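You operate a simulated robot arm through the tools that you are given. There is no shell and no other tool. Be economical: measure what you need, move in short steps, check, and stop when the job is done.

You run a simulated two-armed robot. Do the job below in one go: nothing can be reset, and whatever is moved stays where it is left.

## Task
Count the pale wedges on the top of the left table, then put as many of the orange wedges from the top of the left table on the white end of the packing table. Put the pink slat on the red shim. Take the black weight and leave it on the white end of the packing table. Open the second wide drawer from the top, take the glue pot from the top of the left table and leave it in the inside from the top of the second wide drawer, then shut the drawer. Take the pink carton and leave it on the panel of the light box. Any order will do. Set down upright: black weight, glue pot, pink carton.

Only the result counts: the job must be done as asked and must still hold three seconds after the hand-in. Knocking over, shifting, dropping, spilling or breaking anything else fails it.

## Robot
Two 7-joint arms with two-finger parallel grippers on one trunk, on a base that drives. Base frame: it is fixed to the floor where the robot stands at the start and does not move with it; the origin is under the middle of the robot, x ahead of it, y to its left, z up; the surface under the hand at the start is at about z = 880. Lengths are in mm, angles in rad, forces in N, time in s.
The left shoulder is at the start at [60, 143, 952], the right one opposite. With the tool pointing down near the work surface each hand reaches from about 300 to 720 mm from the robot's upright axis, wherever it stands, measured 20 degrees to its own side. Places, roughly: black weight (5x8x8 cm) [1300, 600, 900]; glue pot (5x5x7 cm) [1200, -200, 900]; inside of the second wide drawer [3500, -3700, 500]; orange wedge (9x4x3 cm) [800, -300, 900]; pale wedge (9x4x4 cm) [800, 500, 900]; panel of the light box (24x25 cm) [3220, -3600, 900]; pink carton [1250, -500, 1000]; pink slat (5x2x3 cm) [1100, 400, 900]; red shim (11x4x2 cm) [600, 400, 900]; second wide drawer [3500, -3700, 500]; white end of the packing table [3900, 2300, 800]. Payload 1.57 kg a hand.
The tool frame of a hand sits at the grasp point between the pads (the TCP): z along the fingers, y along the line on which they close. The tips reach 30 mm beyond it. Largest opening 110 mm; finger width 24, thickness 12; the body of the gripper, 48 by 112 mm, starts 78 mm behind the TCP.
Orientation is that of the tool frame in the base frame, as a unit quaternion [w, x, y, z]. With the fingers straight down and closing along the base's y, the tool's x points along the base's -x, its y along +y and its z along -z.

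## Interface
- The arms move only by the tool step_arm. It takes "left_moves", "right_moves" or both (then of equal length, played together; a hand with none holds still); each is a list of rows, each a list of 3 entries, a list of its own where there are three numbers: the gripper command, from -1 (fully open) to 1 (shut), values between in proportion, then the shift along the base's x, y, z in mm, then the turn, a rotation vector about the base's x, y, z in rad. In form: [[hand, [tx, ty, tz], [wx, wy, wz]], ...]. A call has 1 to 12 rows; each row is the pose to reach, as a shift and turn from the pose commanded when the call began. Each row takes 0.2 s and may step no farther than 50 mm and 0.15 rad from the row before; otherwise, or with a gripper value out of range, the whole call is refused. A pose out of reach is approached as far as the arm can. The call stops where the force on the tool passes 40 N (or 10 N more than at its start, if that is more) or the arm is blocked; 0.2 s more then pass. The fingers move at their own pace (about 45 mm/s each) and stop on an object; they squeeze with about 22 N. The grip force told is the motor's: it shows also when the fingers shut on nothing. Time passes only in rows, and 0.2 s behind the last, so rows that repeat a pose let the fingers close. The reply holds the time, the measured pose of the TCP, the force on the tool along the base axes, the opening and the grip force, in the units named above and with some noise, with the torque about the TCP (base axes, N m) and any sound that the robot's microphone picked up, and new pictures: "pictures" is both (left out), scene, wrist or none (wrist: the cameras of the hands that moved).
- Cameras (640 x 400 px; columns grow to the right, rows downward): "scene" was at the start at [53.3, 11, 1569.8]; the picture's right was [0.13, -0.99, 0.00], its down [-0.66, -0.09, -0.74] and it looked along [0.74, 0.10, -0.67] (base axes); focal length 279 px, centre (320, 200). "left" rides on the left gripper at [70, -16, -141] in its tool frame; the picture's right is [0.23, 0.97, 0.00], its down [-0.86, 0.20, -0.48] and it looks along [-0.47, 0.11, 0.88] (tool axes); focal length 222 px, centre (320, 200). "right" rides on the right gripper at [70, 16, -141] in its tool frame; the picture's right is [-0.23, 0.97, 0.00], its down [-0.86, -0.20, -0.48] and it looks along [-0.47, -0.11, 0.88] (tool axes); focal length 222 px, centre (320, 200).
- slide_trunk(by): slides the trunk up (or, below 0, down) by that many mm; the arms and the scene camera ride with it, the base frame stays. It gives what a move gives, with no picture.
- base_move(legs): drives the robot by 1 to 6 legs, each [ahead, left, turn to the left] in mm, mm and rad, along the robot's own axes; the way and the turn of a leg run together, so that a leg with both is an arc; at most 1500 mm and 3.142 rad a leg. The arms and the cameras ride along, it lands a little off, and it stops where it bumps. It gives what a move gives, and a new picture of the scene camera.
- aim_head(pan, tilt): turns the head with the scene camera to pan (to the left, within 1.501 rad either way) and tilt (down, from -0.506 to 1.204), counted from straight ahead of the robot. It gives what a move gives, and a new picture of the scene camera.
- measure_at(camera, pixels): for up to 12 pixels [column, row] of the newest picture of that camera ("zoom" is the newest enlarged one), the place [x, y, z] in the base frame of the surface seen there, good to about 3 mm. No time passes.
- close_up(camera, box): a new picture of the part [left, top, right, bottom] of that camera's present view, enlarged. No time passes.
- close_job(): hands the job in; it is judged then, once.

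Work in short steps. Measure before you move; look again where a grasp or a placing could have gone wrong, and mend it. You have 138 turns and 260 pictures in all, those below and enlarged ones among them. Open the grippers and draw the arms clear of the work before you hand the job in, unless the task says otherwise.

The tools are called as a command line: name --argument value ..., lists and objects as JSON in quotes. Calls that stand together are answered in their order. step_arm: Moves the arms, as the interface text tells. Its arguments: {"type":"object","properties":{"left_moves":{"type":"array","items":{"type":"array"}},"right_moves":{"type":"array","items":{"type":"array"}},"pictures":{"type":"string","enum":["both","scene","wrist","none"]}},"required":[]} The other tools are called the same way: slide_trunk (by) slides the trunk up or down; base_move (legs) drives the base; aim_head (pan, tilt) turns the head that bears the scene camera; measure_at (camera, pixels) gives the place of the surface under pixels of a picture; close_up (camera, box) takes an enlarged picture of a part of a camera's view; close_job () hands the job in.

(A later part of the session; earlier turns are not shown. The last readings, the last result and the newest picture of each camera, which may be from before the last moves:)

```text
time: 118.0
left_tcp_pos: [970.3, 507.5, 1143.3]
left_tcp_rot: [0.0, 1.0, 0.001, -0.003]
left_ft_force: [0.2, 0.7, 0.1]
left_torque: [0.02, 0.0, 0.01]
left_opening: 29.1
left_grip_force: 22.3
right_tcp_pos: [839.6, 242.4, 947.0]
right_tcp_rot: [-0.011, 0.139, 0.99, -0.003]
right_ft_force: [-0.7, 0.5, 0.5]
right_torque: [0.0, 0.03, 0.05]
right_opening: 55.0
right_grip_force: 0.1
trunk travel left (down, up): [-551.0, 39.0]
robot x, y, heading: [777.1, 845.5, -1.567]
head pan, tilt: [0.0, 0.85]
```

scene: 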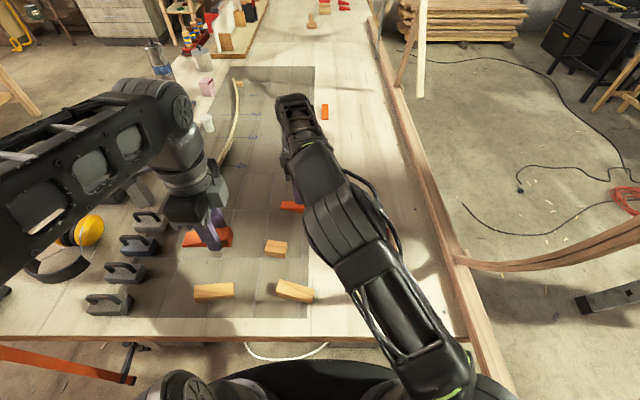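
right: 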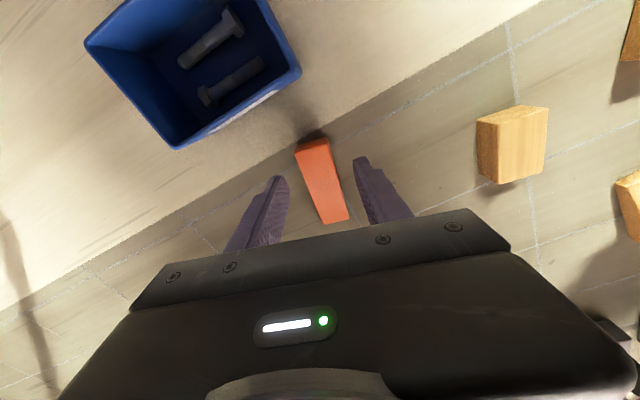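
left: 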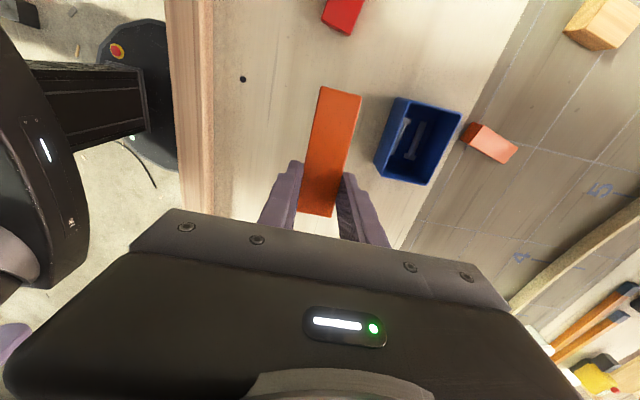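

Well aligned. I descend 35 mm, close and lift.

step_arm --right_moves '[[0, [0, 0, -20], [0, 0, 0]], [0, [0, 0, -35], [0, 0, 0]], [0.5, [0, 0, -35], [0, 0, 0]], [1, [0, 0, -35], [0, 0, 0]], [1, [0, 0, -35], [0, 0, 0]], [1, [0, 0, -35], [0, 0, 0]], [1, [0, 0, 0], [0, 0, 0]], [1, [0, 10, 40], [0, 0, 0]], [1, [0, 30, 70], [0, 0, 0]]]' --pictures "wrist"

```text
time: 120.0
left_tcp_pos: [970.5, 508.2, 1144.5]
left_tcp_rot: [0.002, 1.0, 0.001, -0.003]
left_ft_force: [0.2, -0.7, -0.4]
left_torque: [-0.02, -0.01, 0.03]
left_opening: 29.2
left_grip_force: 22.1
right_tcp_pos: [839.8, 271.7, 1017.2]
right_tcp_rot: [-0.011, 0.139, 0.99, 0.0]
right_ft_force: [-0.7, -0.2, 0.4]
right_torque: [0.01, 0.04, 0.03]
right_opening: 28.9
right_grip_force: 22.3
right hand out of reach, approached as far as the arm can: row 8
trunk travel left (down, up): [-551.0, 39.0]
robot x, y, heading: [778.4, 848.5, -1.568]
head pan, tilt: [0.0, 0.85]
```

right: 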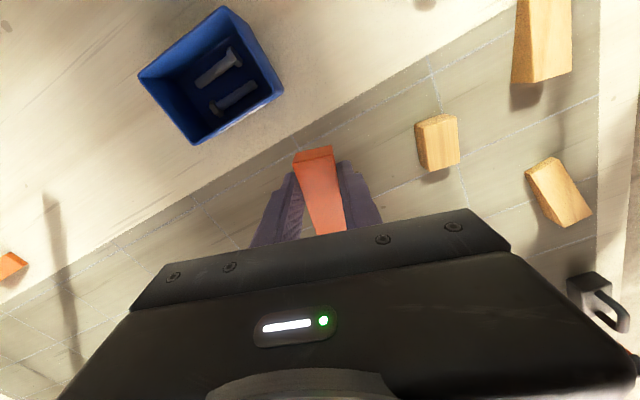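

Wedge 2 held (opening 28.9). I retract the right hand, back out and drive out of the gap.

step_arm --right_moves '[[1, [-5, 40, 20], [0, 0, 0]], [1, [-10, 80, 40], [0, 0, 0]], [1, [-15, 120, 60], [0, 0, 0]], [1, [-20, 160, 80], [0, 0, 0]], [1, [-25, 190, 100], [0, 0, 0]], [1, [-25, 215, 115], [0, 0, 0]]]' --pictures "none"

base_move --legs '[[-160, 0, 0], [0, 1250, 0]]'

```text
time: 121.4
left_tcp_pos: [970.0, 509.0, 1143.6]
left_tcp_rot: [0.0, 1.0, 0.001, -0.003]
left_ft_force: [-0.3, -0.4, -0.4]
left_torque: [0.0, -0.03, -0.03]
left_opening: 29.0
left_grip_force: 22.0
right_tcp_pos: [812.9, 486.1, 1132.3]
right_tcp_rot: [-0.011, 0.138, 0.99, -0.001]
right_ft_force: [-0.4, 0.4, -0.9]
right_torque: [0.0, -0.03, -0.02]
right_opening: 29.0
right_grip_force: 21.2
trunk travel left (down, up): [-551.0, 39.0]
robot x, y, heading: [779.3, 846.4, -1.564]
head pan, tilt: [0.0, 0.85]
```

```text
time: 128.8
left_tcp_pos: [2231.9, 667.0, 1144.1]
left_tcp_rot: [0.0, 1.0, -0.001, -0.004]
left_ft_force: [0.9, -0.9, -0.1]
left_torque: [0.01, 0.02, 0.02]
left_opening: 29.0
left_grip_force: 21.9
right_tcp_pos: [2074.3, 645.7, 1133.7]
right_tcp_rot: [-0.012, 0.141, 0.99, -0.001]
right_ft_force: [0.1, 0.0, -0.8]
right_torque: [0.02, 0.04, -0.01]
right_opening: 29.0
right_grip_force: 22.2
trunk travel left (down, up): [-551.0, 39.0]
robot x, y, heading: [2039.1, 1004.5, -1.573]
head pan, tilt: [0.0, 0.85]
```

scene: 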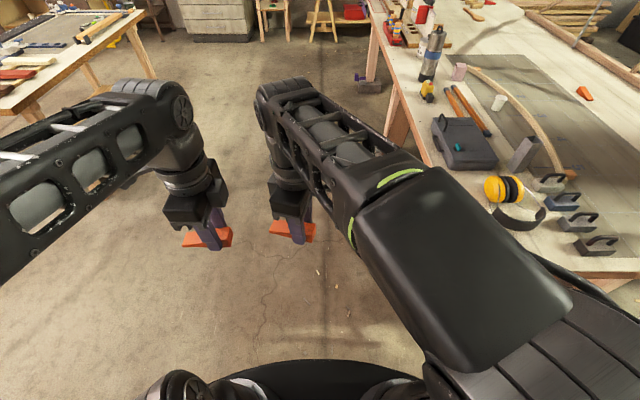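

I turn to face +x and drive toward the packing table's white end, stopping short to look.

base_move --legs '[[0, 0, 1.573], [1000, 0, 0], [0, 1150, 0]]'

```text
time: 143.2
left_tcp_pos: [3377.3, 2361.1, 1144.3]
left_tcp_rot: [0.003, 0.708, 0.706, -0.002]
left_ft_force: [0.2, 0.5, -0.6]
left_torque: [0.02, 0.0, 0.0]
left_opening: 29.1
left_grip_force: 21.8
right_tcp_pos: [3396.6, 2203.7, 1132.7]
right_tcp_rot: [-0.008, -0.601, 0.799, -0.01]
right_ft_force: [0.9, -0.1, 0.2]
right_torque: [-0.02, 0.0, 0.0]
right_opening: 28.8
right_grip_force: 22.1
trunk travel left (down, up): [-551.0, 39.0]
robot x, y, heading: [3032.8, 2170.0, -0.002]
head pan, tilt: [0.0, 0.85]
```

scene: 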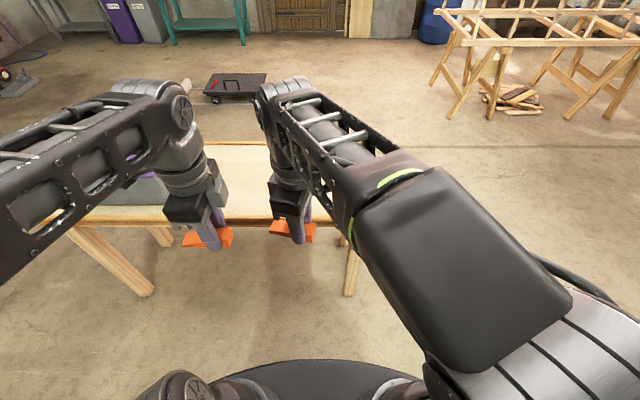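

The right arm hides the white end; I move the right hand 170 mm to the right for a view.

step_arm --right_moves '[[1, [0, -45, 0], [0, 0, 0]], [1, [0, -90, 0], [0, 0, 0]], [1, [0, -135, 0], [0, 0, 0]], [1, [0, -180, 0], [0, 0, 0]], [1, [0, -225, 0], [0, 0, 0]]]' --pictures "scene"

```text
time: 144.4
left_tcp_pos: [3376.7, 2359.2, 1143.6]
left_tcp_rot: [0.003, 0.708, 0.706, -0.002]
left_ft_force: [0.8, -0.3, -0.6]
left_torque: [-0.02, -0.01, 0.03]
left_opening: 28.8
left_grip_force: 22.0
right_tcp_pos: [3396.8, 1977.7, 1132.5]
right_tcp_rot: [-0.009, -0.601, 0.799, -0.009]
right_ft_force: [0.4, -0.8, -0.8]
right_torque: [0.01, -0.02, 0.0]
right_opening: 28.8
right_grip_force: 21.8
trunk travel left (down, up): [-551.0, 39.0]
robot x, y, heading: [3036.7, 2171.0, -0.0]
head pan, tilt: [0.0, 0.85]
```

scene: 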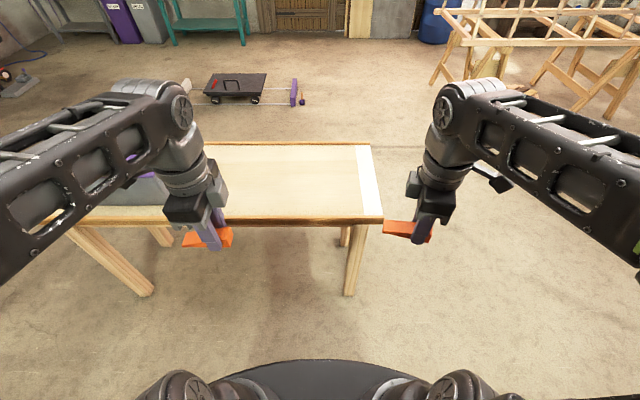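

The white strip is visible at (370,180), columns 357–380. I measure its corners.

measure_at --camera "scene" --pixels '[[358, 149], [368, 149], [364, 213], [378, 213], [361, 180], [373, 180], [350, 180], [320, 217], [230, 180]]'

close_up --camera "scene" --box '[320, 130, 400, 230]'

```text
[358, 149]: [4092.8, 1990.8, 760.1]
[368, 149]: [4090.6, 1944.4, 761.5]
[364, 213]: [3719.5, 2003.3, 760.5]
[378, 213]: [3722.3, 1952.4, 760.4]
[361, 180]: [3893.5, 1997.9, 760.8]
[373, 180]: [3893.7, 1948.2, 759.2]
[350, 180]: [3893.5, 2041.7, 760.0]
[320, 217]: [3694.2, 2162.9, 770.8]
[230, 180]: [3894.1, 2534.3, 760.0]
```

```text
4.00 times, centred on (360, 180) of scene
```

zoom: 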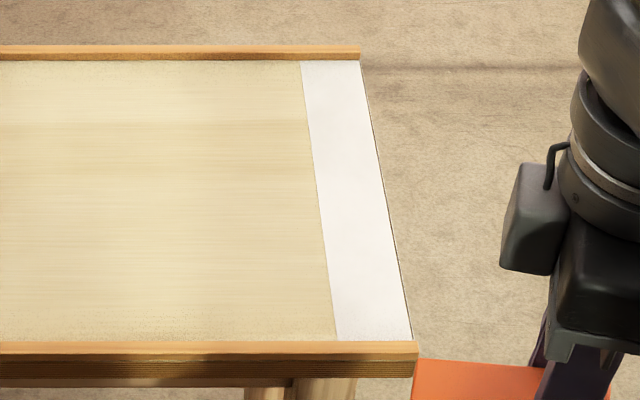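

The white strip spans y≈1943–2008, x≈3715–4100 at z 760. I measure the table leg, lower the trunk by 120 and drive closer.

measure_at --camera "scene" --pixels '[[348, 293], [355, 260], [145, 290]]'

slide_trunk --by -120

base_move --legs '[[0, -241, 0], [350, 0, 0]]'

```text
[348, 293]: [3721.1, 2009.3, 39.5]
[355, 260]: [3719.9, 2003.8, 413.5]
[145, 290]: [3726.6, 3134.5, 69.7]
```

```text
time: 145.9
left_tcp_pos: [3375.7, 2360.4, 1022.8]
left_tcp_rot: [0.003, 0.709, 0.705, -0.002]
left_ft_force: [-0.7, -0.2, -0.3]
left_torque: [-0.01, 0.0, -0.01]
left_opening: 29.3
left_grip_force: 21.6
right_tcp_pos: [3395.7, 1977.9, 1014.2]
right_tcp_rot: [-0.008, -0.601, 0.799, -0.008]
right_ft_force: [-0.2, 0.2, 0.3]
right_torque: [-0.01, 0.02, -0.02]
right_opening: 29.1
right_grip_force: 22.1
trunk travel left (down, up): [-431.0, 159.0]
robot x, y, heading: [3035.4, 2167.5, 0.002]
head pan, tilt: [0.0, 0.85]
```

```text
time: 149.6
left_tcp_pos: [3726.2, 2115.9, 1024.1]
left_tcp_rot: [0.002, 0.709, 0.705, -0.003]
left_ft_force: [0.3, -1.1, -1.1]
left_torque: [-0.03, 0.02, 0.03]
left_opening: 29.0
left_grip_force: 21.8
right_tcp_pos: [3744.9, 1733.8, 1013.2]
right_tcp_rot: [-0.007, -0.6, 0.8, -0.008]
right_ft_force: [0.2, -0.6, -0.3]
right_torque: [0.03, 0.02, -0.02]
right_opening: 29.0
right_grip_force: 21.6
trunk travel left (down, up): [-431.0, 159.0]
robot x, y, heading: [3380.6, 1927.7, -0.007]
head pan, tilt: [0.0, 0.85]
```

scene: 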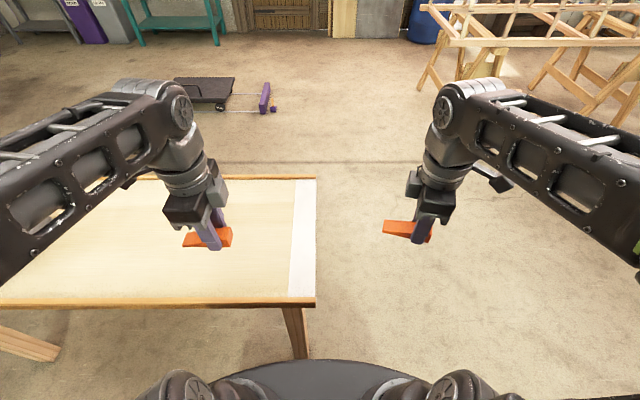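

Both hands turn the wedges to lie along x; the left moves over the far part of the strip (x≈4000).

step_arm --left_moves '[[1, [23, -11.5, -10], [0, 0, 0.1314]], [1, [46, -23, -20], [0, 0, 0.2628]], [1, [69, -34.5, -30], [0, 0, 0.394]], [1, [92, -46, -40], [0, 0, 0.5255]], [1, [115, -57.5, -50], [0, 0, 0.657]], [1, [138, -69, -60], [0, 0, 0.788]], [1, [161, -80.5, -70], [0, 0, 0.92]], [1, [184, -92, -80], [0, 0, 1.051]], [1, [207, -103.5, -90], [0, 0, 1.183]], [1, [230, -115, -100], [0, 0, 1.314]], [1, [253, -126.5, -110], [0, 0, 1.445]], [1, [274, -138, -120], [0, 0, 1.5765]]]' --right_moves '[[1, [0, 0, 0], [0, 0, -0.107]], [1, [0, 0, 0], [0, 0, -0.215]], [1, [0, 0, 0], [0, 0, -0.322]], [1, [0, 0, 0], [0, 0, -0.429]], [1, [0, 0, 0], [0, 0, -0.536]], [1, [0, 0, 0], [0, 0, -0.644]], [1, [0, 0, 0], [0, 0, -0.751]], [1, [0, 0, 0], [0, 0, -0.858]], [1, [0, 0, 0], [0, 0, -0.965]], [1, [0, 0, 0], [0, 0, -1.073]], [1, [0, 0, 0], [0, 0, -1.18]], [1, [0, 0, 0], [0, 0, -1.287]]]'

```text
time: 152.2
left_tcp_pos: [4000.5, 1977.7, 904.1]
left_tcp_rot: [0.003, -0.001, 1.0, 0.0]
left_ft_force: [-0.2, -0.4, 0.2]
left_torque: [0.02, -0.01, -0.01]
left_opening: 29.3
left_grip_force: 21.7
right_tcp_pos: [3743.8, 1734.2, 1013.5]
right_tcp_rot: [-0.012, 0.003, 1.0, -0.003]
right_ft_force: [-0.7, 0.5, -1.1]
right_torque: [0.01, 0.04, -0.06]
right_opening: 29.3
right_grip_force: 21.7
trunk travel left (down, up): [-431.0, 159.0]
robot x, y, heading: [3379.7, 1923.0, -0.003]
head pan, tilt: [0.0, 0.85]
```

scene: 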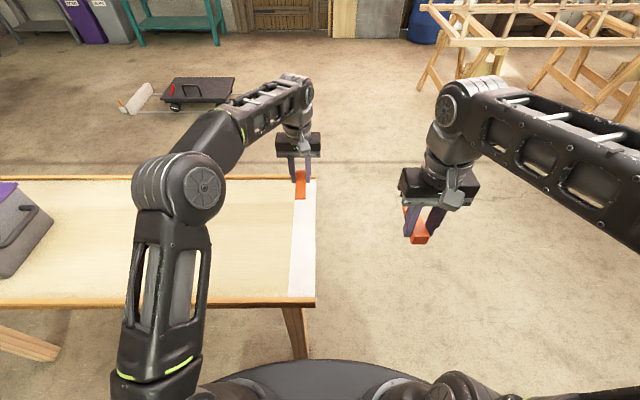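
right: 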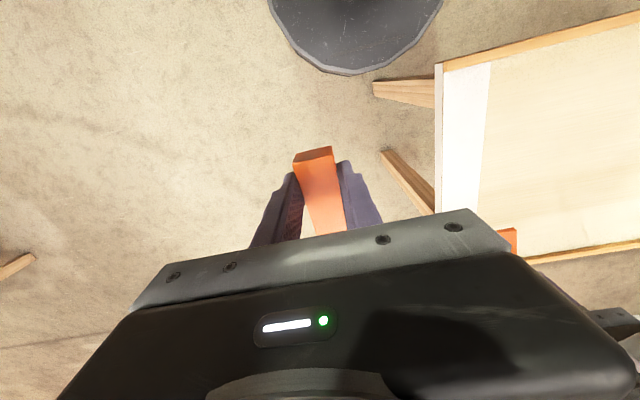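
left: 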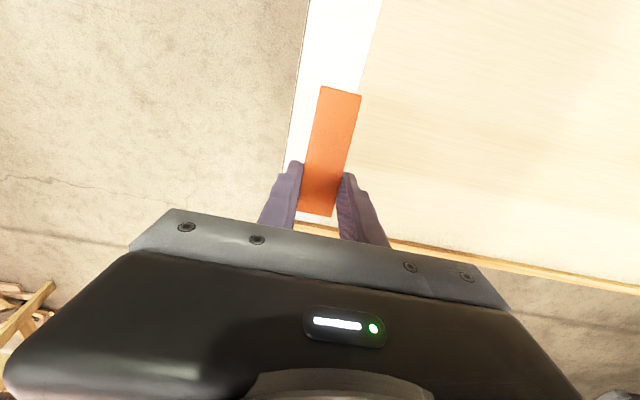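

Left wedge is over the strip. I lower it towards the surface.

step_arm --left_moves '[[1, [0, -2, -40], [0, 0, 0]], [1, [0, -2, -80], [0, 0, 0]], [1, [0, -2, -100], [0, 0, 0]], [1, [0, -2, -106], [0, 0, 0]], [1, [0, -2, -109], [0, 0, 0]]]' --pictures "wrist"

```text
time: 153.4
left_tcp_pos: [3999.5, 1976.3, 794.3]
left_tcp_rot: [0.004, 0.0, 1.0, -0.001]
left_ft_force: [-0.3, 0.3, 0.0]
left_torque: [0.0, -0.01, -0.02]
left_opening: 28.8
left_grip_force: 22.6
right_tcp_pos: [3744.3, 1734.9, 1013.0]
right_tcp_rot: [-0.011, 0.001, 1.0, -0.003]
right_ft_force: [-0.8, -0.6, -0.9]
right_torque: [0.0, 0.0, -0.01]
right_opening: 28.8
right_grip_force: 21.9
trunk travel left (down, up): [-431.0, 159.0]
robot x, y, heading: [3382.5, 1925.1, -0.004]
head pan, tilt: [0.0, 0.85]
```

left: 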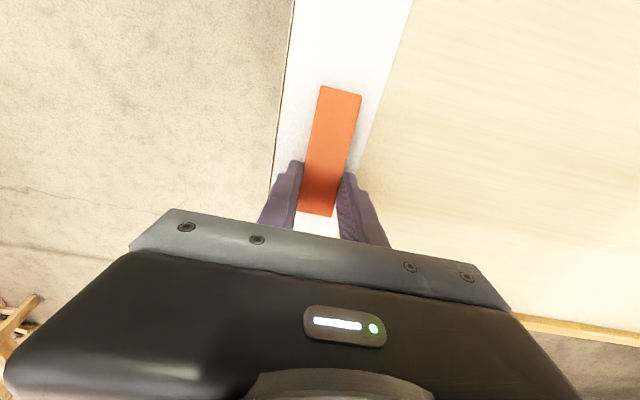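

Nearly down with no force yet; a few more millimetres to contact, then release.

step_arm --left_moves '[[1, [0, 0, -2], [0, 0, 0]], [1, [0, 0, -3], [0, 0, 0]], [0.4, [0, 0, -2], [0, 0, 0]], [0.2, [0, 0, -2], [0, 0, 0]], [0.2, [0, 0, -2], [0, 0, 0]], [0.2, [0, 0, 30], [0, 0, 0]], [0.2, [0, 0, 75], [0, 0, 0]], [0.2, [-10, 10, 120], [0, 0, 0]]]' --pictures "wrist"

```text
time: 155.2
left_tcp_pos: [3988.7, 1987.8, 914.2]
left_tcp_rot: [0.003, 0.0, 1.0, 0.001]
left_ft_force: [0.1, 0.1, 0.0]
left_torque: [-0.02, -0.01, 0.03]
left_opening: 44.0
left_grip_force: 0.1
right_tcp_pos: [3742.7, 1733.9, 1012.1]
right_tcp_rot: [-0.011, 0.002, 1.0, -0.003]
right_ft_force: [-0.1, -0.8, -0.3]
right_torque: [-0.02, -0.01, 0.01]
right_opening: 29.2
right_grip_force: 22.0
trunk travel left (down, up): [-431.0, 159.0]
robot x, y, heading: [3383.0, 1926.4, -0.005]
head pan, tilt: [0.0, 0.85]
```

left: 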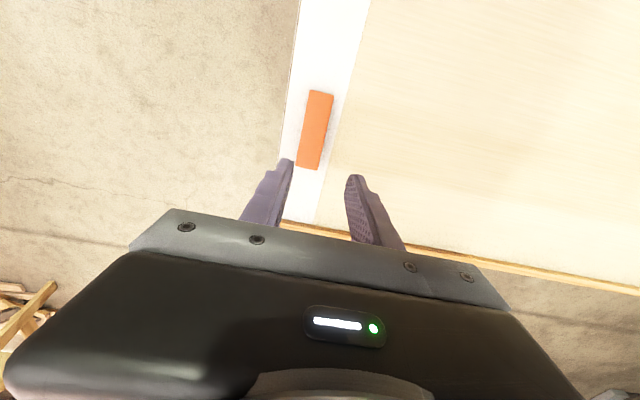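

Wedge 1 is on the strip. The left hand retracts while the right brings wedge 2 over x≈3855.

step_arm --left_moves '[[0.2, [-35, 25, 15], [0, 0, 0]], [0.2, [-70, 50, 30], [0, 0, 0]], [0.2, [-105, 75, 45], [0, 0, 0]], [0.2, [-140, 100, 60], [0, 0, 0]], [0.2, [-175, 125, 75], [0, 0, 0]], [0.2, [-210, 150, 90], [0, 0, 0]], [0.2, [-245, 175, 100], [0, 0, 0]], [0.2, [-262, 190, 105], [0, 0, 0]], [0.2, [-262, 190, 105], [0, 0, 0]], [0.2, [-262, 190, 105], [0, 0, 0]]]' --right_moves '[[1, [10, 0, 0], [0, 0, 0]], [1, [20, 0, 0], [0, 0, 0]], [1, [30, 20, 0], [0, 0, 0]], [1, [40, 50, 0], [0, 0, 0]], [1, [55, 85, 0], [0, 0, 0]], [1, [70, 125, 0], [0, 0, 0]], [1, [85, 165, 0], [0, 0, 0]], [1, [100, 205, -25], [0, 0, 0]], [1, [110, 235, -60], [0, 0, 0]], [1, [112, 242, -105], [0, 0, 0]]]'

```text
time: 157.4
left_tcp_pos: [3726.0, 2177.6, 1019.6]
left_tcp_rot: [0.002, 0.001, 1.0, 0.001]
left_ft_force: [0.2, 0.2, 0.4]
left_torque: [0.03, 0.03, 0.01]
left_opening: 44.2
left_grip_force: 0.1
right_tcp_pos: [3853.9, 1976.8, 909.4]
right_tcp_rot: [-0.01, 0.002, 1.0, -0.003]
right_ft_force: [0.3, 0.2, -0.7]
right_torque: [0.01, 0.03, -0.02]
right_opening: 28.9
right_grip_force: 22.1
trunk travel left (down, up): [-431.0, 159.0]
robot x, y, heading: [3380.7, 1928.8, -0.009]
head pan, tilt: [0.0, 0.85]
```

scene: 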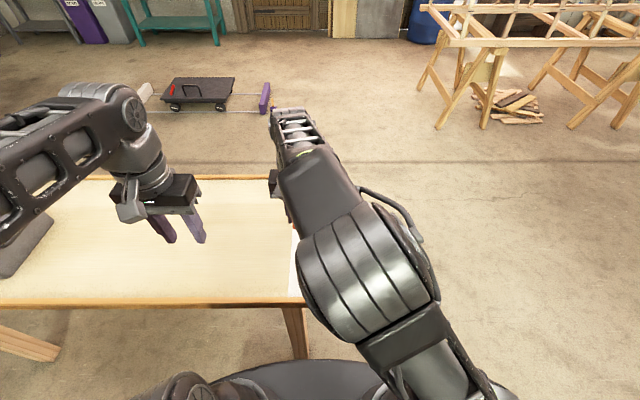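
right: 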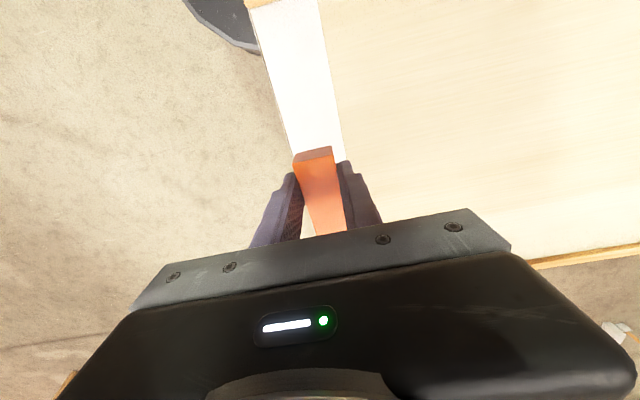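
left: 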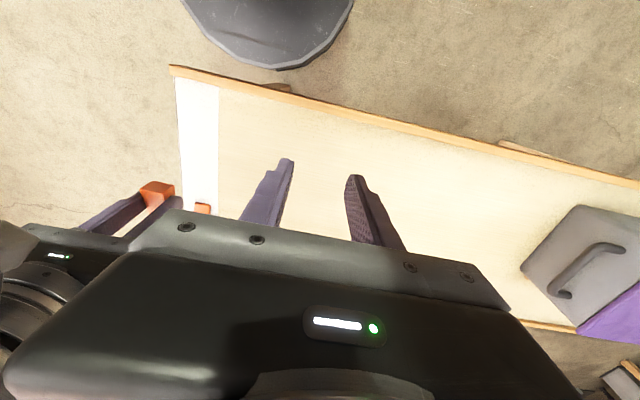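

Clearance looks fine. I lower wedge 2 to contact and release.

step_arm --right_moves '[[1, [0, 0, -45], [0, 0, 0]], [1, [0, 0, -85], [0, 0, 0]], [1, [0, 0, -108], [0, 0, 0]], [1, [0, 0, -114], [0, 0, 0]], [1, [0, 0, -117], [0, 0, 0]]]' --pictures "wrist"

```text
time: 158.6
left_tcp_pos: [3725.6, 2176.2, 1019.5]
left_tcp_rot: [0.004, 0.001, 1.0, 0.001]
left_ft_force: [-0.6, -0.8, -0.4]
left_torque: [-0.01, 0.01, 0.0]
left_opening: 44.2
left_grip_force: 0.1
right_tcp_pos: [3854.5, 1976.5, 791.5]
right_tcp_rot: [-0.011, 0.002, 1.0, -0.003]
right_ft_force: [-0.4, 0.3, 7.1]
right_torque: [0.06, -0.25, -0.01]
right_opening: 29.2
right_grip_force: 21.5
trunk travel left (down, up): [-431.0, 159.0]
robot x, y, heading: [3382.0, 1927.1, -0.007]
head pan, tilt: [0.0, 0.85]
```

right: 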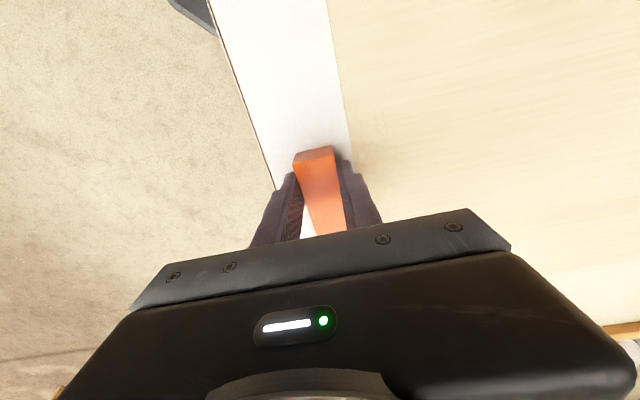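

Contact felt (7 N). I release, lift, and swing the right hand out to the right.

step_arm --right_moves '[[0.4, [0, 0, 0], [0, 0, 0]], [0.2, [0, 0, 0], [0, 0, 0]], [0.2, [0, 0, 0], [0, 0, 0]], [0.2, [0, 0, 40], [0, 0, 0]], [0.2, [0, 0, 85], [0, 0, 0]], [0.2, [-10, -15, 130], [0, 0, 0]], [0.2, [-30, -50, 160], [0, 0, 0]], [0.2, [-50, -85, 190], [0, 0, 0]], [0.2, [-75, -120, 210], [0, 0, 0]], [0, [-100, -155, 215], [0, 0, 0]], [-0.5, [-115, -190, 215], [0, 0, 0]], [-1, [-120, -215, 215], [0, 0, 0]]]' --pictures "scene"

close_up --camera "scene" --box '[240, 160, 380, 320]'

```text
refused: row 7 steps farther than a row can; nothing moved
```

```text
2.50 times, centred on (310, 240) of scene
```

zoom: 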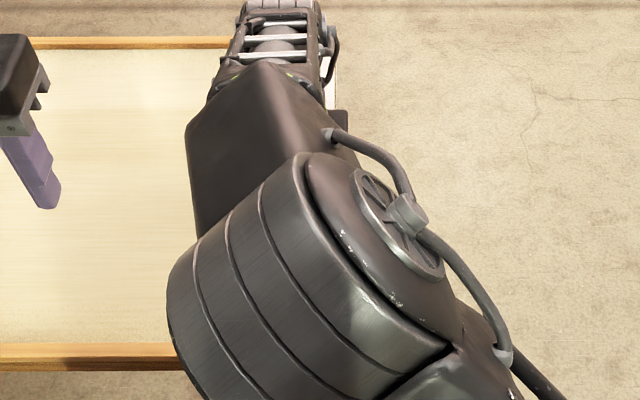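

Same move with smaller steps.

step_arm --right_moves '[[0.4, [0, 0, 0], [0, 0, 0]], [0.2, [0, 0, 0], [0, 0, 0]], [0.2, [0, 0, 0], [0, 0, 0]], [0.2, [0, 0, 40], [0, 0, 0]], [0.2, [0, 0, 85], [0, 0, 0]], [0.2, [-5, -10, 130], [0, 0, 0]], [0.2, [-20, -35, 165], [0, 0, 0]], [0.2, [-40, -65, 195], [0, 0, 0]], [0.2, [-60, -100, 215], [0, 0, 0]], [0, [-80, -140, 215], [0, 0, 0]], [-0.5, [-100, -180, 215], [0, 0, 0]], [-1, [-120, -215, 215], [0, 0, 0]]]' --pictures "scene"

close_up --camera "scene" --box '[240, 160, 380, 320]'

```text
time: 161.2
left_tcp_pos: [3726.3, 2176.6, 1019.9]
left_tcp_rot: [0.003, 0.001, 1.0, 0.001]
left_ft_force: [0.2, 0.4, 0.3]
left_torque: [-0.02, -0.02, 0.02]
left_opening: 44.0
left_grip_force: 0.0
right_tcp_pos: [3736.4, 1758.7, 1006.0]
right_tcp_rot: [-0.011, 0.001, 1.0, -0.002]
right_ft_force: [0.1, -0.8, 0.1]
right_torque: [0.0, 0.01, 0.01]
right_opening: 105.3
right_grip_force: 0.0
trunk travel left (down, up): [-431.0, 159.0]
robot x, y, heading: [3383.3, 1926.7, -0.008]
head pan, tilt: [0.0, 0.85]
```

scene: 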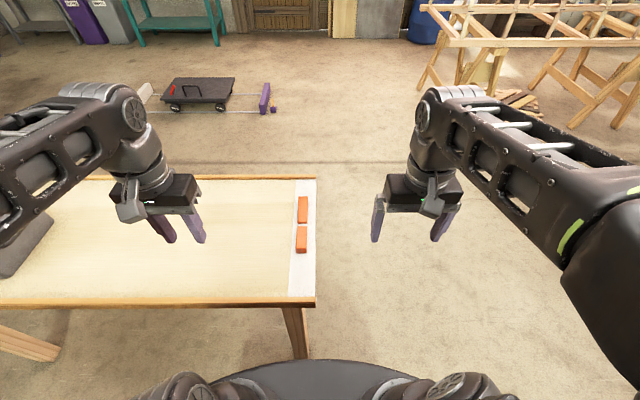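

```text
2.50 times, centred on (310, 240) of scene
```

zoom: 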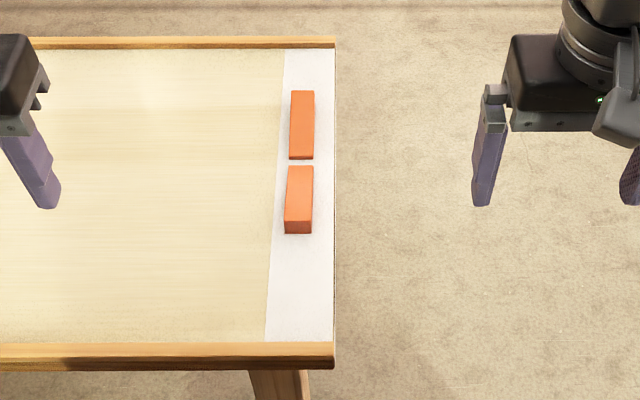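

Both wedges are well placed. Now I raise the trunk and drive back to the gap for the black weight.

base_move --legs '[[-450, 0, 0.005], [0, -920, 0], [-880, 0, 0], [0, 0, -1.57]]'

slide_trunk --by 120

```text
time: 176.4
left_tcp_pos: [2306.3, 662.2, 1019.3]
left_tcp_rot: [0.004, 0.711, 0.703, -0.002]
left_ft_force: [-0.2, 0.3, -0.2]
left_torque: [0.0, -0.01, 0.0]
left_opening: 44.1
left_grip_force: 0.1
right_tcp_pos: [1889.6, 656.9, 1007.8]
right_tcp_rot: [-0.01, 0.712, 0.702, 0.006]
right_ft_force: [0.9, 0.0, 0.1]
right_torque: [0.01, -0.04, 0.03]
right_opening: 110.0
right_grip_force: 0.0
trunk travel left (down, up): [-431.0, 159.0]
robot x, y, heading: [2061.3, 1010.2, -1.587]
head pan, tilt: [0.0, 0.85]
```

scene: 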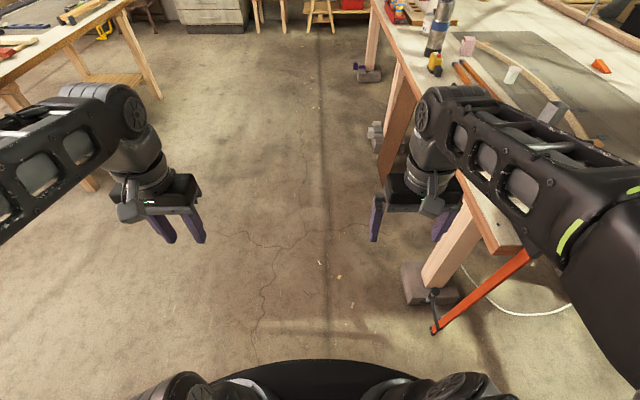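

```text
time: 177.9
left_tcp_pos: [2307.0, 661.0, 1139.1]
left_tcp_rot: [0.004, 0.711, 0.703, -0.002]
left_ft_force: [-0.6, 0.7, -0.4]
left_torque: [-0.04, -0.01, -0.02]
left_opening: 43.5
left_grip_force: 0.1
right_tcp_pos: [1889.6, 655.2, 1127.7]
right_tcp_rot: [-0.01, 0.712, 0.703, 0.007]
right_ft_force: [-0.8, 0.2, 0.1]
right_torque: [0.01, 0.0, 0.02]
right_opening: 110.0
right_grip_force: 0.1
trunk travel left (down, up): [-551.0, 39.0]
robot x, y, heading: [2057.4, 1008.1, -1.587]
head pan, tilt: [0.0, 0.85]
```

Now I strafe into the gap to x≈1250.

base_move --legs '[[0, -800, 0.017]]'

close_up --camera "scene" --box '[220, 120, 430, 290]'

```text
time: 182.1
left_tcp_pos: [1518.8, 672.5, 1139.5]
left_tcp_rot: [0.003, 0.706, 0.708, -0.002]
left_ft_force: [-0.3, 0.0, -0.1]
left_torque: [0.0, -0.01, 0.0]
left_opening: 44.0
left_grip_force: 0.1
right_tcp_pos: [1103.1, 660.5, 1126.9]
right_tcp_rot: [-0.01, 0.707, 0.707, 0.006]
right_ft_force: [0.3, 0.6, 0.6]
right_torque: [0.02, -0.01, -0.03]
right_opening: 110.2
right_grip_force: 0.1
trunk travel left (down, up): [-551.0, 39.0]
robot x, y, heading: [1268.0, 1015.5, -1.568]
head pan, tilt: [0.0, 0.85]
```

scene: 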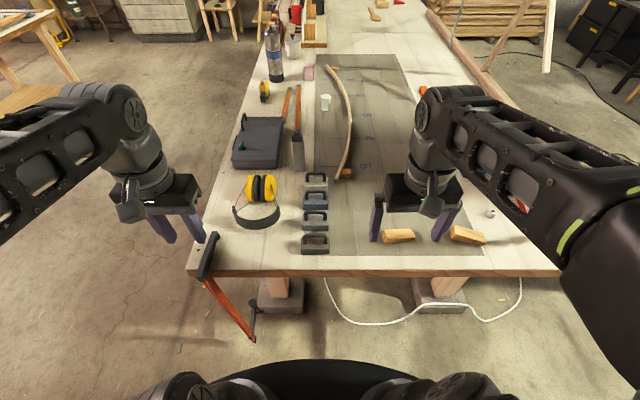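

```text
2.35 times, centred on (325, 205) of scene
```

zoom: 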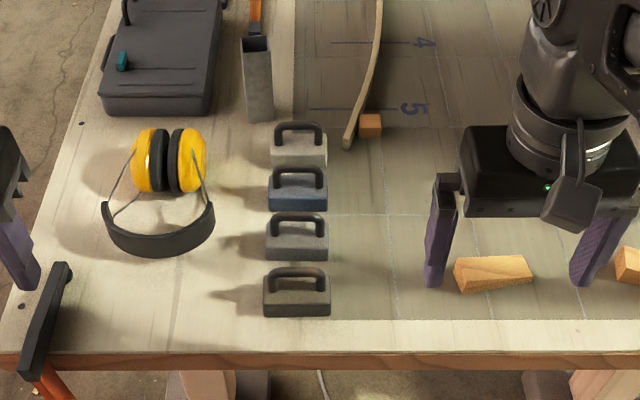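

I zoom in on the weights to judge colour and measure the nearest one.

close_up --camera "scene" --box '[285, 165, 355, 265]'

measure_at --camera "scene" --pixels '[[303, 241], [328, 242], [303, 252], [328, 252], [315, 236], [315, 248], [315, 243], [315, 225], [309, 240]]'

```text
4.00 times, centred on (320, 215) of scene
```

zoom: 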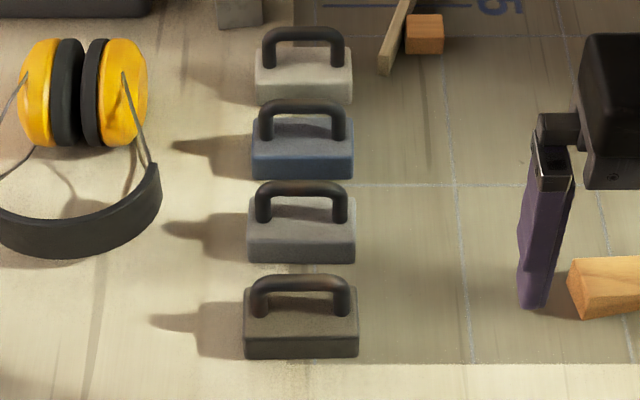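

```text
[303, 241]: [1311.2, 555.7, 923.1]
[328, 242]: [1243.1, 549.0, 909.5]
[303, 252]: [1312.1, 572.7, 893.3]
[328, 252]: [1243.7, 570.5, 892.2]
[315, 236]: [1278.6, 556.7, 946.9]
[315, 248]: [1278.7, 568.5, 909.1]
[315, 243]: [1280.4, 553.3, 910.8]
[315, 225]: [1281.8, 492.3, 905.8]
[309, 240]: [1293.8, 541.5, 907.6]
```

The nearest is the darkest (black): body x≈1243–1317, centre (1280,549), top 909. I bring the right hand above, closing along x, fully open.

step_arm --right_moves '[[-1, [40, -22, 0], [0, 0, 0]], [-1, [80, -44, 0], [0, 0, 0]], [-1, [120, -67, 0], [0, 0, 0]], [-1, [160, -90, -10], [0, 0, 0]], [-1, [177, -112, -40], [0, 0, 0]], [-1, [177, -112, -85], [0, 0, 0]], [-1, [177, -112, -107], [0, 0, 0]]]'

```text
time: 183.7
left_tcp_pos: [1519.5, 672.6, 1138.6]
left_tcp_rot: [0.002, 0.706, 0.709, -0.001]
left_ft_force: [0.1, 0.6, -1.0]
left_torque: [0.01, 0.0, 0.04]
left_opening: 44.2
left_grip_force: 0.1
right_tcp_pos: [1280.2, 548.1, 1019.1]
right_tcp_rot: [-0.009, 0.707, 0.708, 0.007]
right_ft_force: [0.9, -0.7, 0.1]
right_torque: [0.02, 0.01, -0.02]
right_opening: 110.2
right_grip_force: 0.0
trunk travel left (down, up): [-551.0, 39.0]
robot x, y, heading: [1269.8, 1013.2, -1.577]
head pan, tilt: [0.0, 0.85]
```

scene: 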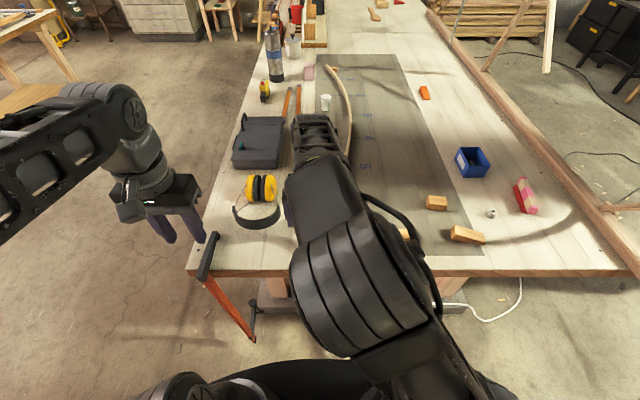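
right: 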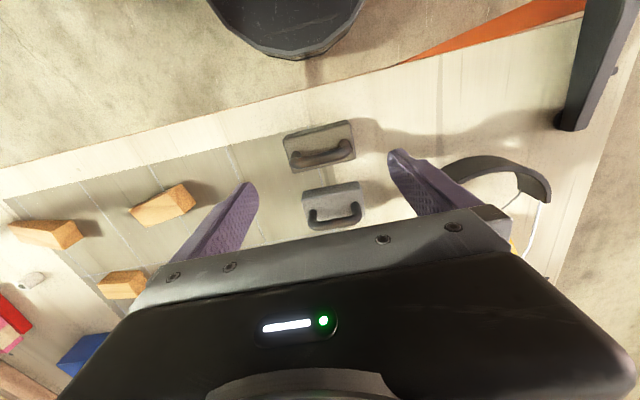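

I measure the black weight's body corners at (286–355,125–170) in the wrist view.

measure_at --camera "right" --pixels '[[288, 136], [348, 124], [295, 168], [352, 150], [318, 133], [322, 165], [308, 190], [355, 185]]'

```text
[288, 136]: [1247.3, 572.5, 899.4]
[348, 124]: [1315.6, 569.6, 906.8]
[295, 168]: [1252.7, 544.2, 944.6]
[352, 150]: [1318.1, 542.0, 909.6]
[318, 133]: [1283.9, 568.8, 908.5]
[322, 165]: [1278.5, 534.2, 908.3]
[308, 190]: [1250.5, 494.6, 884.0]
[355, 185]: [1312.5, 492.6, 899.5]
```

Centre ≈(1282,550). I descend to z≈914, close and lift.

step_arm --right_moves '[[-1, [2, 2, -40], [0, 0, 0]], [-1, [2, 2, -80], [0, 0, 0]], [-1, [2, 2, -105], [0, 0, 0]], [0, [2, 2, -105], [0, 0, 0]], [1, [2, 2, -105], [0, 0, 0]], [1, [2, 2, -105], [0, 0, 0]], [1, [2, 2, -105], [0, 0, 0]], [1, [2, 2, -95], [0, 0, 0]], [1, [2, 2, -60], [0, 0, 0]], [1, [2, 2, -20], [0, 0, 0]], [1, [2, 12, 25], [0, 0, 0]]]' --pictures "wrist"

```text
time: 186.1
left_tcp_pos: [1519.2, 671.8, 1139.8]
left_tcp_rot: [0.003, 0.706, 0.708, -0.002]
left_ft_force: [0.4, 0.3, 0.8]
left_torque: [0.01, 0.01, 0.04]
left_opening: 44.2
left_grip_force: 0.1
right_tcp_pos: [1281.6, 562.2, 1045.0]
right_tcp_rot: [-0.009, 0.706, 0.708, 0.006]
right_ft_force: [-1.5, 1.0, -6.8]
right_torque: [-0.06, 0.0, -0.01]
right_opening: 80.2
right_grip_force: 22.0
trunk travel left (down, up): [-551.0, 39.0]
robot x, y, heading: [1266.4, 1015.5, -1.57]
head pan, tilt: [0.0, 0.85]
```

right: 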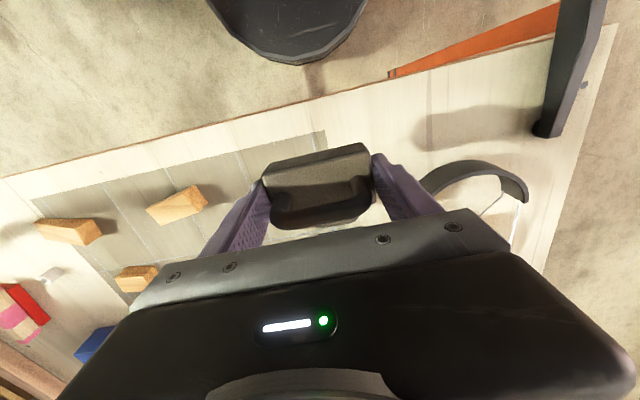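

The weight is held (80 mm, ~0.7 kg). I retract and drive out, turning to face +y toward the packing table's end.

step_arm --right_moves '[[1, [-30, 25, 20], [0, 0, 0]], [1, [-60, 50, 40], [0, 0, 0]], [1, [-90, 75, 60], [0, 0, 0]], [1, [-120, 95, 75], [0, 0, 0]]]' --pictures "none"

base_move --legs '[[0, 900, 0], [0, 0, 3.14], [350, 0, 0], [0, -1400, 0]]'

```text
time: 187.1
left_tcp_pos: [1518.4, 672.3, 1139.4]
left_tcp_rot: [0.003, 0.706, 0.708, -0.003]
left_ft_force: [0.6, -0.1, 0.7]
left_torque: [0.0, -0.01, 0.02]
left_opening: 44.0
left_grip_force: 0.1
right_tcp_pos: [1161.0, 657.5, 1119.5]
right_tcp_rot: [-0.009, 0.707, 0.707, 0.007]
right_ft_force: [-0.6, 0.5, -7.4]
right_torque: [0.03, -0.05, -0.01]
right_opening: 79.7
right_grip_force: 21.9
trunk travel left (down, up): [-551.0, 39.0]
robot x, y, heading: [1267.4, 1017.5, -1.571]
head pan, tilt: [0.0, 0.85]
```

```text
time: 207.8
left_tcp_pos: [3312.9, 1723.3, 1139.9]
left_tcp_rot: [-0.001, 0.711, -0.703, -0.002]
left_ft_force: [0.4, -0.2, 0.1]
left_torque: [0.02, -0.03, 0.0]
left_opening: 44.1
left_grip_force: 0.0
right_tcp_pos: [3671.1, 1742.4, 1118.3]
right_tcp_rot: [0.006, 0.711, -0.703, 0.01]
right_ft_force: [0.1, 0.3, -6.4]
right_torque: [0.01, 0.0, 0.0]
right_opening: 79.9
right_grip_force: 21.6
trunk travel left (down, up): [-551.0, 39.0]
robot x, y, heading: [3568.1, 1382.3, 1.578]
head pan, tilt: [0.0, 0.85]
```

scene: 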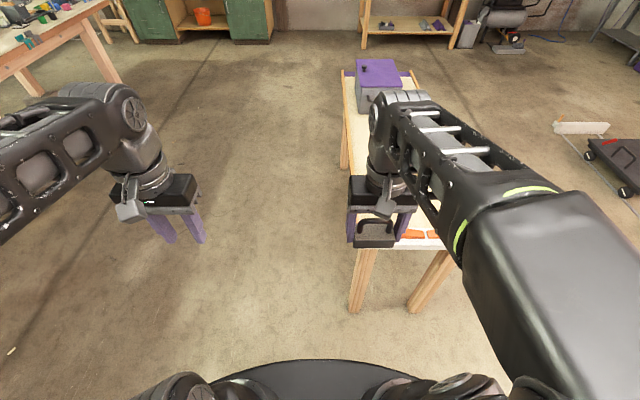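

I move the base a bit right and ahead and lower the trunk.

base_move --legs '[[60, -75, -0.008]]'

slide_trunk --by -120

```text
time: 208.9
left_tcp_pos: [3390.1, 1785.7, 1140.3]
left_tcp_rot: [-0.001, 0.709, -0.705, -0.002]
left_ft_force: [0.3, 0.5, 0.3]
left_torque: [-0.02, 0.01, 0.0]
left_opening: 44.0
left_grip_force: 0.1
right_tcp_pos: [3747.8, 1801.8, 1118.5]
right_tcp_rot: [0.007, 0.708, -0.706, 0.01]
right_ft_force: [0.7, 0.0, -8.4]
right_torque: [-0.03, 0.02, 0.0]
right_opening: 79.5
right_grip_force: 22.1
trunk travel left (down, up): [-551.0, 39.0]
robot x, y, heading: [3646.8, 1437.5, 1.572]
head pan, tilt: [0.0, 0.85]
```

scene: 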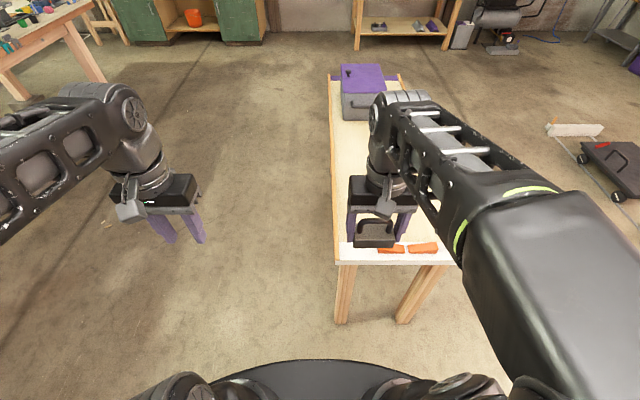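

```text
time: 210.4
left_tcp_pos: [3390.9, 1785.2, 1019.8]
left_tcp_rot: [-0.002, 0.709, -0.705, -0.003]
left_ft_force: [-0.1, 0.0, -0.5]
left_torque: [-0.02, 0.01, 0.0]
left_opening: 43.9
left_grip_force: 0.0
right_tcp_pos: [3748.1, 1801.9, 998.8]
right_tcp_rot: [0.006, 0.709, -0.705, 0.01]
right_ft_force: [0.3, -0.5, -7.4]
right_torque: [-0.02, 0.0, 0.06]
right_opening: 79.7
right_grip_force: 22.2
trunk travel left (down, up): [-431.0, 159.0]
robot x, y, heading: [3639.9, 1443.9, 1.573]
head pan, tilt: [0.0, 0.85]
```

I measure the wedge end and strip start to fit the weight.

measure_at --camera "scene" --pixels '[[381, 249], [384, 249], [345, 255], [337, 258], [420, 257], [345, 235]]'

step_arm --right_moves '[[1, [8, 40, 0], [0, 0, 0]], [1, [16, 80, 0], [0, 0, 0]], [1, [22, 120, -20], [0, 0, 0]], [1, [22, 150, -50], [0, 0, 0]], [1, [22, 174, -85], [0, 0, 0]], [1, [22, 174, -110], [0, 0, 0]]]'

```text
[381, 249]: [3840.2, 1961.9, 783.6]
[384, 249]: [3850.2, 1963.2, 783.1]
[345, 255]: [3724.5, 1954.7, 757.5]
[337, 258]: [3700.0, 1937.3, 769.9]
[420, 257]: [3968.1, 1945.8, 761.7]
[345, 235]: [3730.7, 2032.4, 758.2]
```

```text
time: 211.8
left_tcp_pos: [3390.4, 1786.7, 1020.1]
left_tcp_rot: [-0.001, 0.709, -0.705, -0.002]
left_ft_force: [-0.2, 0.3, -0.3]
left_torque: [-0.01, 0.04, -0.02]
left_opening: 44.0
left_grip_force: 0.0
right_tcp_pos: [3768.4, 1976.3, 887.8]
right_tcp_rot: [0.006, 0.709, -0.706, 0.009]
right_ft_force: [-0.5, 0.1, -7.0]
right_torque: [-0.01, -0.03, 0.01]
right_opening: 79.8
right_grip_force: 22.6
trunk travel left (down, up): [-431.0, 159.0]
robot x, y, heading: [3642.8, 1443.8, 1.573]
head pan, tilt: [0.0, 0.85]
```

scene: 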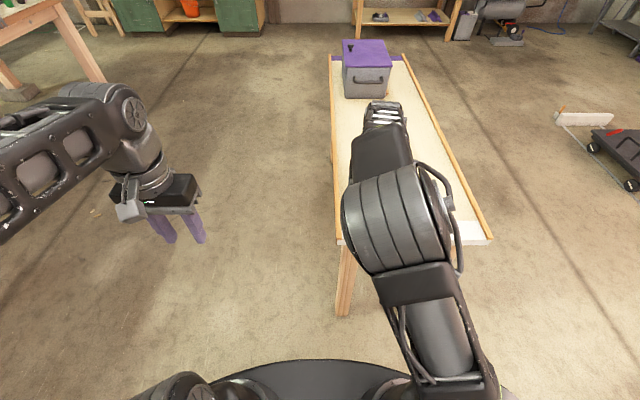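
right: 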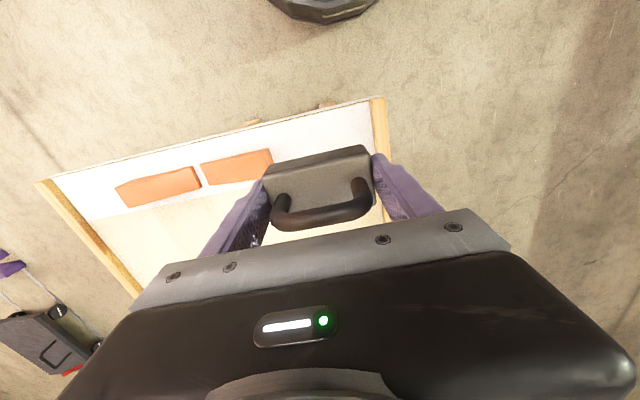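

Free span is x 3712–3837; I centre at 3774 and lower the weight.

step_arm --right_moves '[[1, [6, -1, -40], [0, 0, 0]], [1, [6, -1, -75], [0, 0, 0]], [1, [6, -1, -88], [0, 0, 0]], [1, [6, -1, -91], [0, 0, 0]], [1, [6, -1, -93], [0, 0, 0]]]' --pictures "wrist"

```text
time: 213.0
left_tcp_pos: [3390.2, 1785.0, 1019.6]
left_tcp_rot: [-0.001, 0.709, -0.705, -0.002]
left_ft_force: [-0.4, 0.3, -0.7]
left_torque: [0.0, 0.02, 0.01]
left_opening: 43.9
left_grip_force: 0.0
right_tcp_pos: [3774.5, 1975.0, 796.1]
right_tcp_rot: [0.007, 0.708, -0.706, 0.01]
right_ft_force: [-0.1, 0.1, -6.9]
right_torque: [0.01, 0.01, -0.01]
right_opening: 79.8
right_grip_force: 22.1
trunk travel left (down, up): [-431.0, 159.0]
robot x, y, heading: [3640.8, 1444.0, 1.571]
head pan, tilt: [0.0, 0.85]
```

right: 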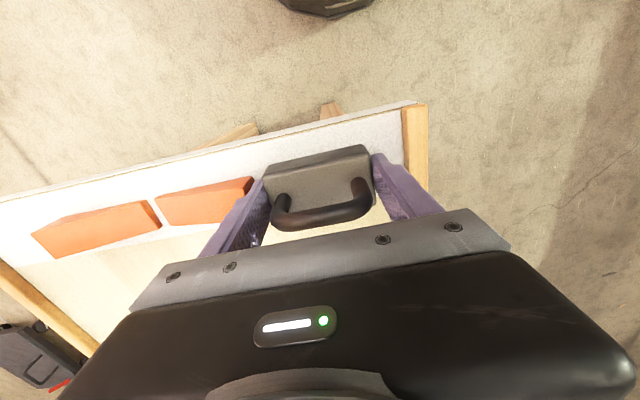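

step_arm --right_moves '[[1, [0, 0, -2], [0, 0, 0]], [1, [0, 0, -4], [0, 0, 0]]]' --pictures "none"

```text
time: 213.6
left_tcp_pos: [3390.0, 1784.0, 1020.5]
left_tcp_rot: [-0.002, 0.709, -0.705, -0.002]
left_ft_force: [-0.2, 0.6, 0.3]
left_torque: [0.0, 0.02, -0.02]
left_opening: 44.1
left_grip_force: 0.1
right_tcp_pos: [3774.1, 1975.3, 793.7]
right_tcp_rot: [0.005, 0.708, -0.707, 0.008]
right_ft_force: [0.2, -0.2, 16.8]
right_torque: [-0.12, 0.48, 0.1]
right_opening: 80.0
right_grip_force: 22.4
trunk travel left (down, up): [-431.0, 159.0]
robot x, y, heading: [3647.8, 1443.0, 1.569]
head pan, tilt: [0.0, 0.85]
```

Contact (16.8 N). I ease, open to about 88 mm and lift straight up.

step_arm --right_moves '[[1, [0, 0, 1], [0, 0, 0]], [-0.6, [0, 0, 1], [0, 0, 0]], [-0.6, [0, 0, 1], [0, 0, 0]], [-0.6, [0, 0, 1], [0, 0, 0]], [-0.6, [0, 0, 40], [0, 0, 0]], [-0.6, [0, 0, 85], [0, 0, 0]], [-0.6, [0, 0, 130], [0, 0, 0]], [-0.6, [0, -10, 175], [0, 0, 0]], [-0.6, [0, -50, 200], [0, 0, 0]], [-0.6, [10, -95, 210], [0, 0, 0]], [-0.6, [20, -140, 210], [0, 0, 0]], [-1, [20, -180, 210], [0, 0, 0]]]' --pictures "both"

```text
time: 216.2
left_tcp_pos: [3389.7, 1784.0, 1019.4]
left_tcp_rot: [-0.002, 0.709, -0.705, -0.004]
left_ft_force: [-0.5, 0.6, -0.8]
left_torque: [0.01, -0.02, -0.06]
left_opening: 44.1
left_grip_force: 0.0
right_tcp_pos: [3795.0, 1794.9, 1001.8]
right_tcp_rot: [0.006, 0.708, -0.706, 0.01]
right_ft_force: [0.2, 0.3, 0.7]
right_torque: [0.03, 0.0, -0.01]
right_opening: 109.8
right_grip_force: 0.1
trunk travel left (down, up): [-431.0, 159.0]
robot x, y, heading: [3643.1, 1443.2, 1.577]
head pan, tilt: [0.0, 0.85]
```

scene: 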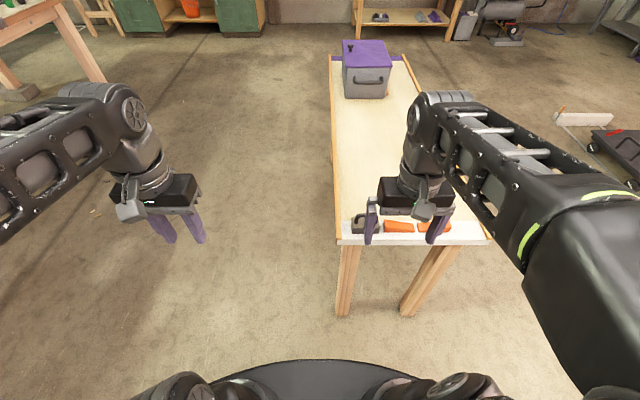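
right: 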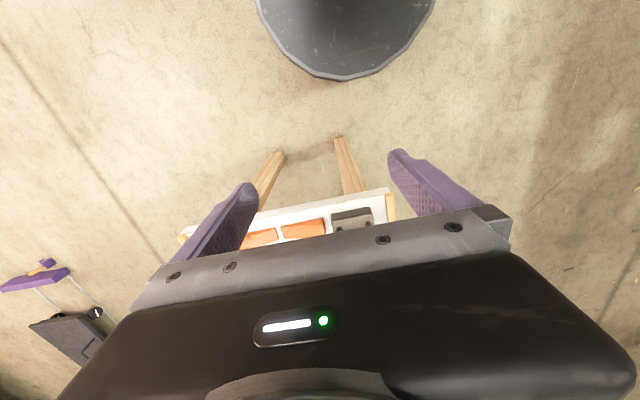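

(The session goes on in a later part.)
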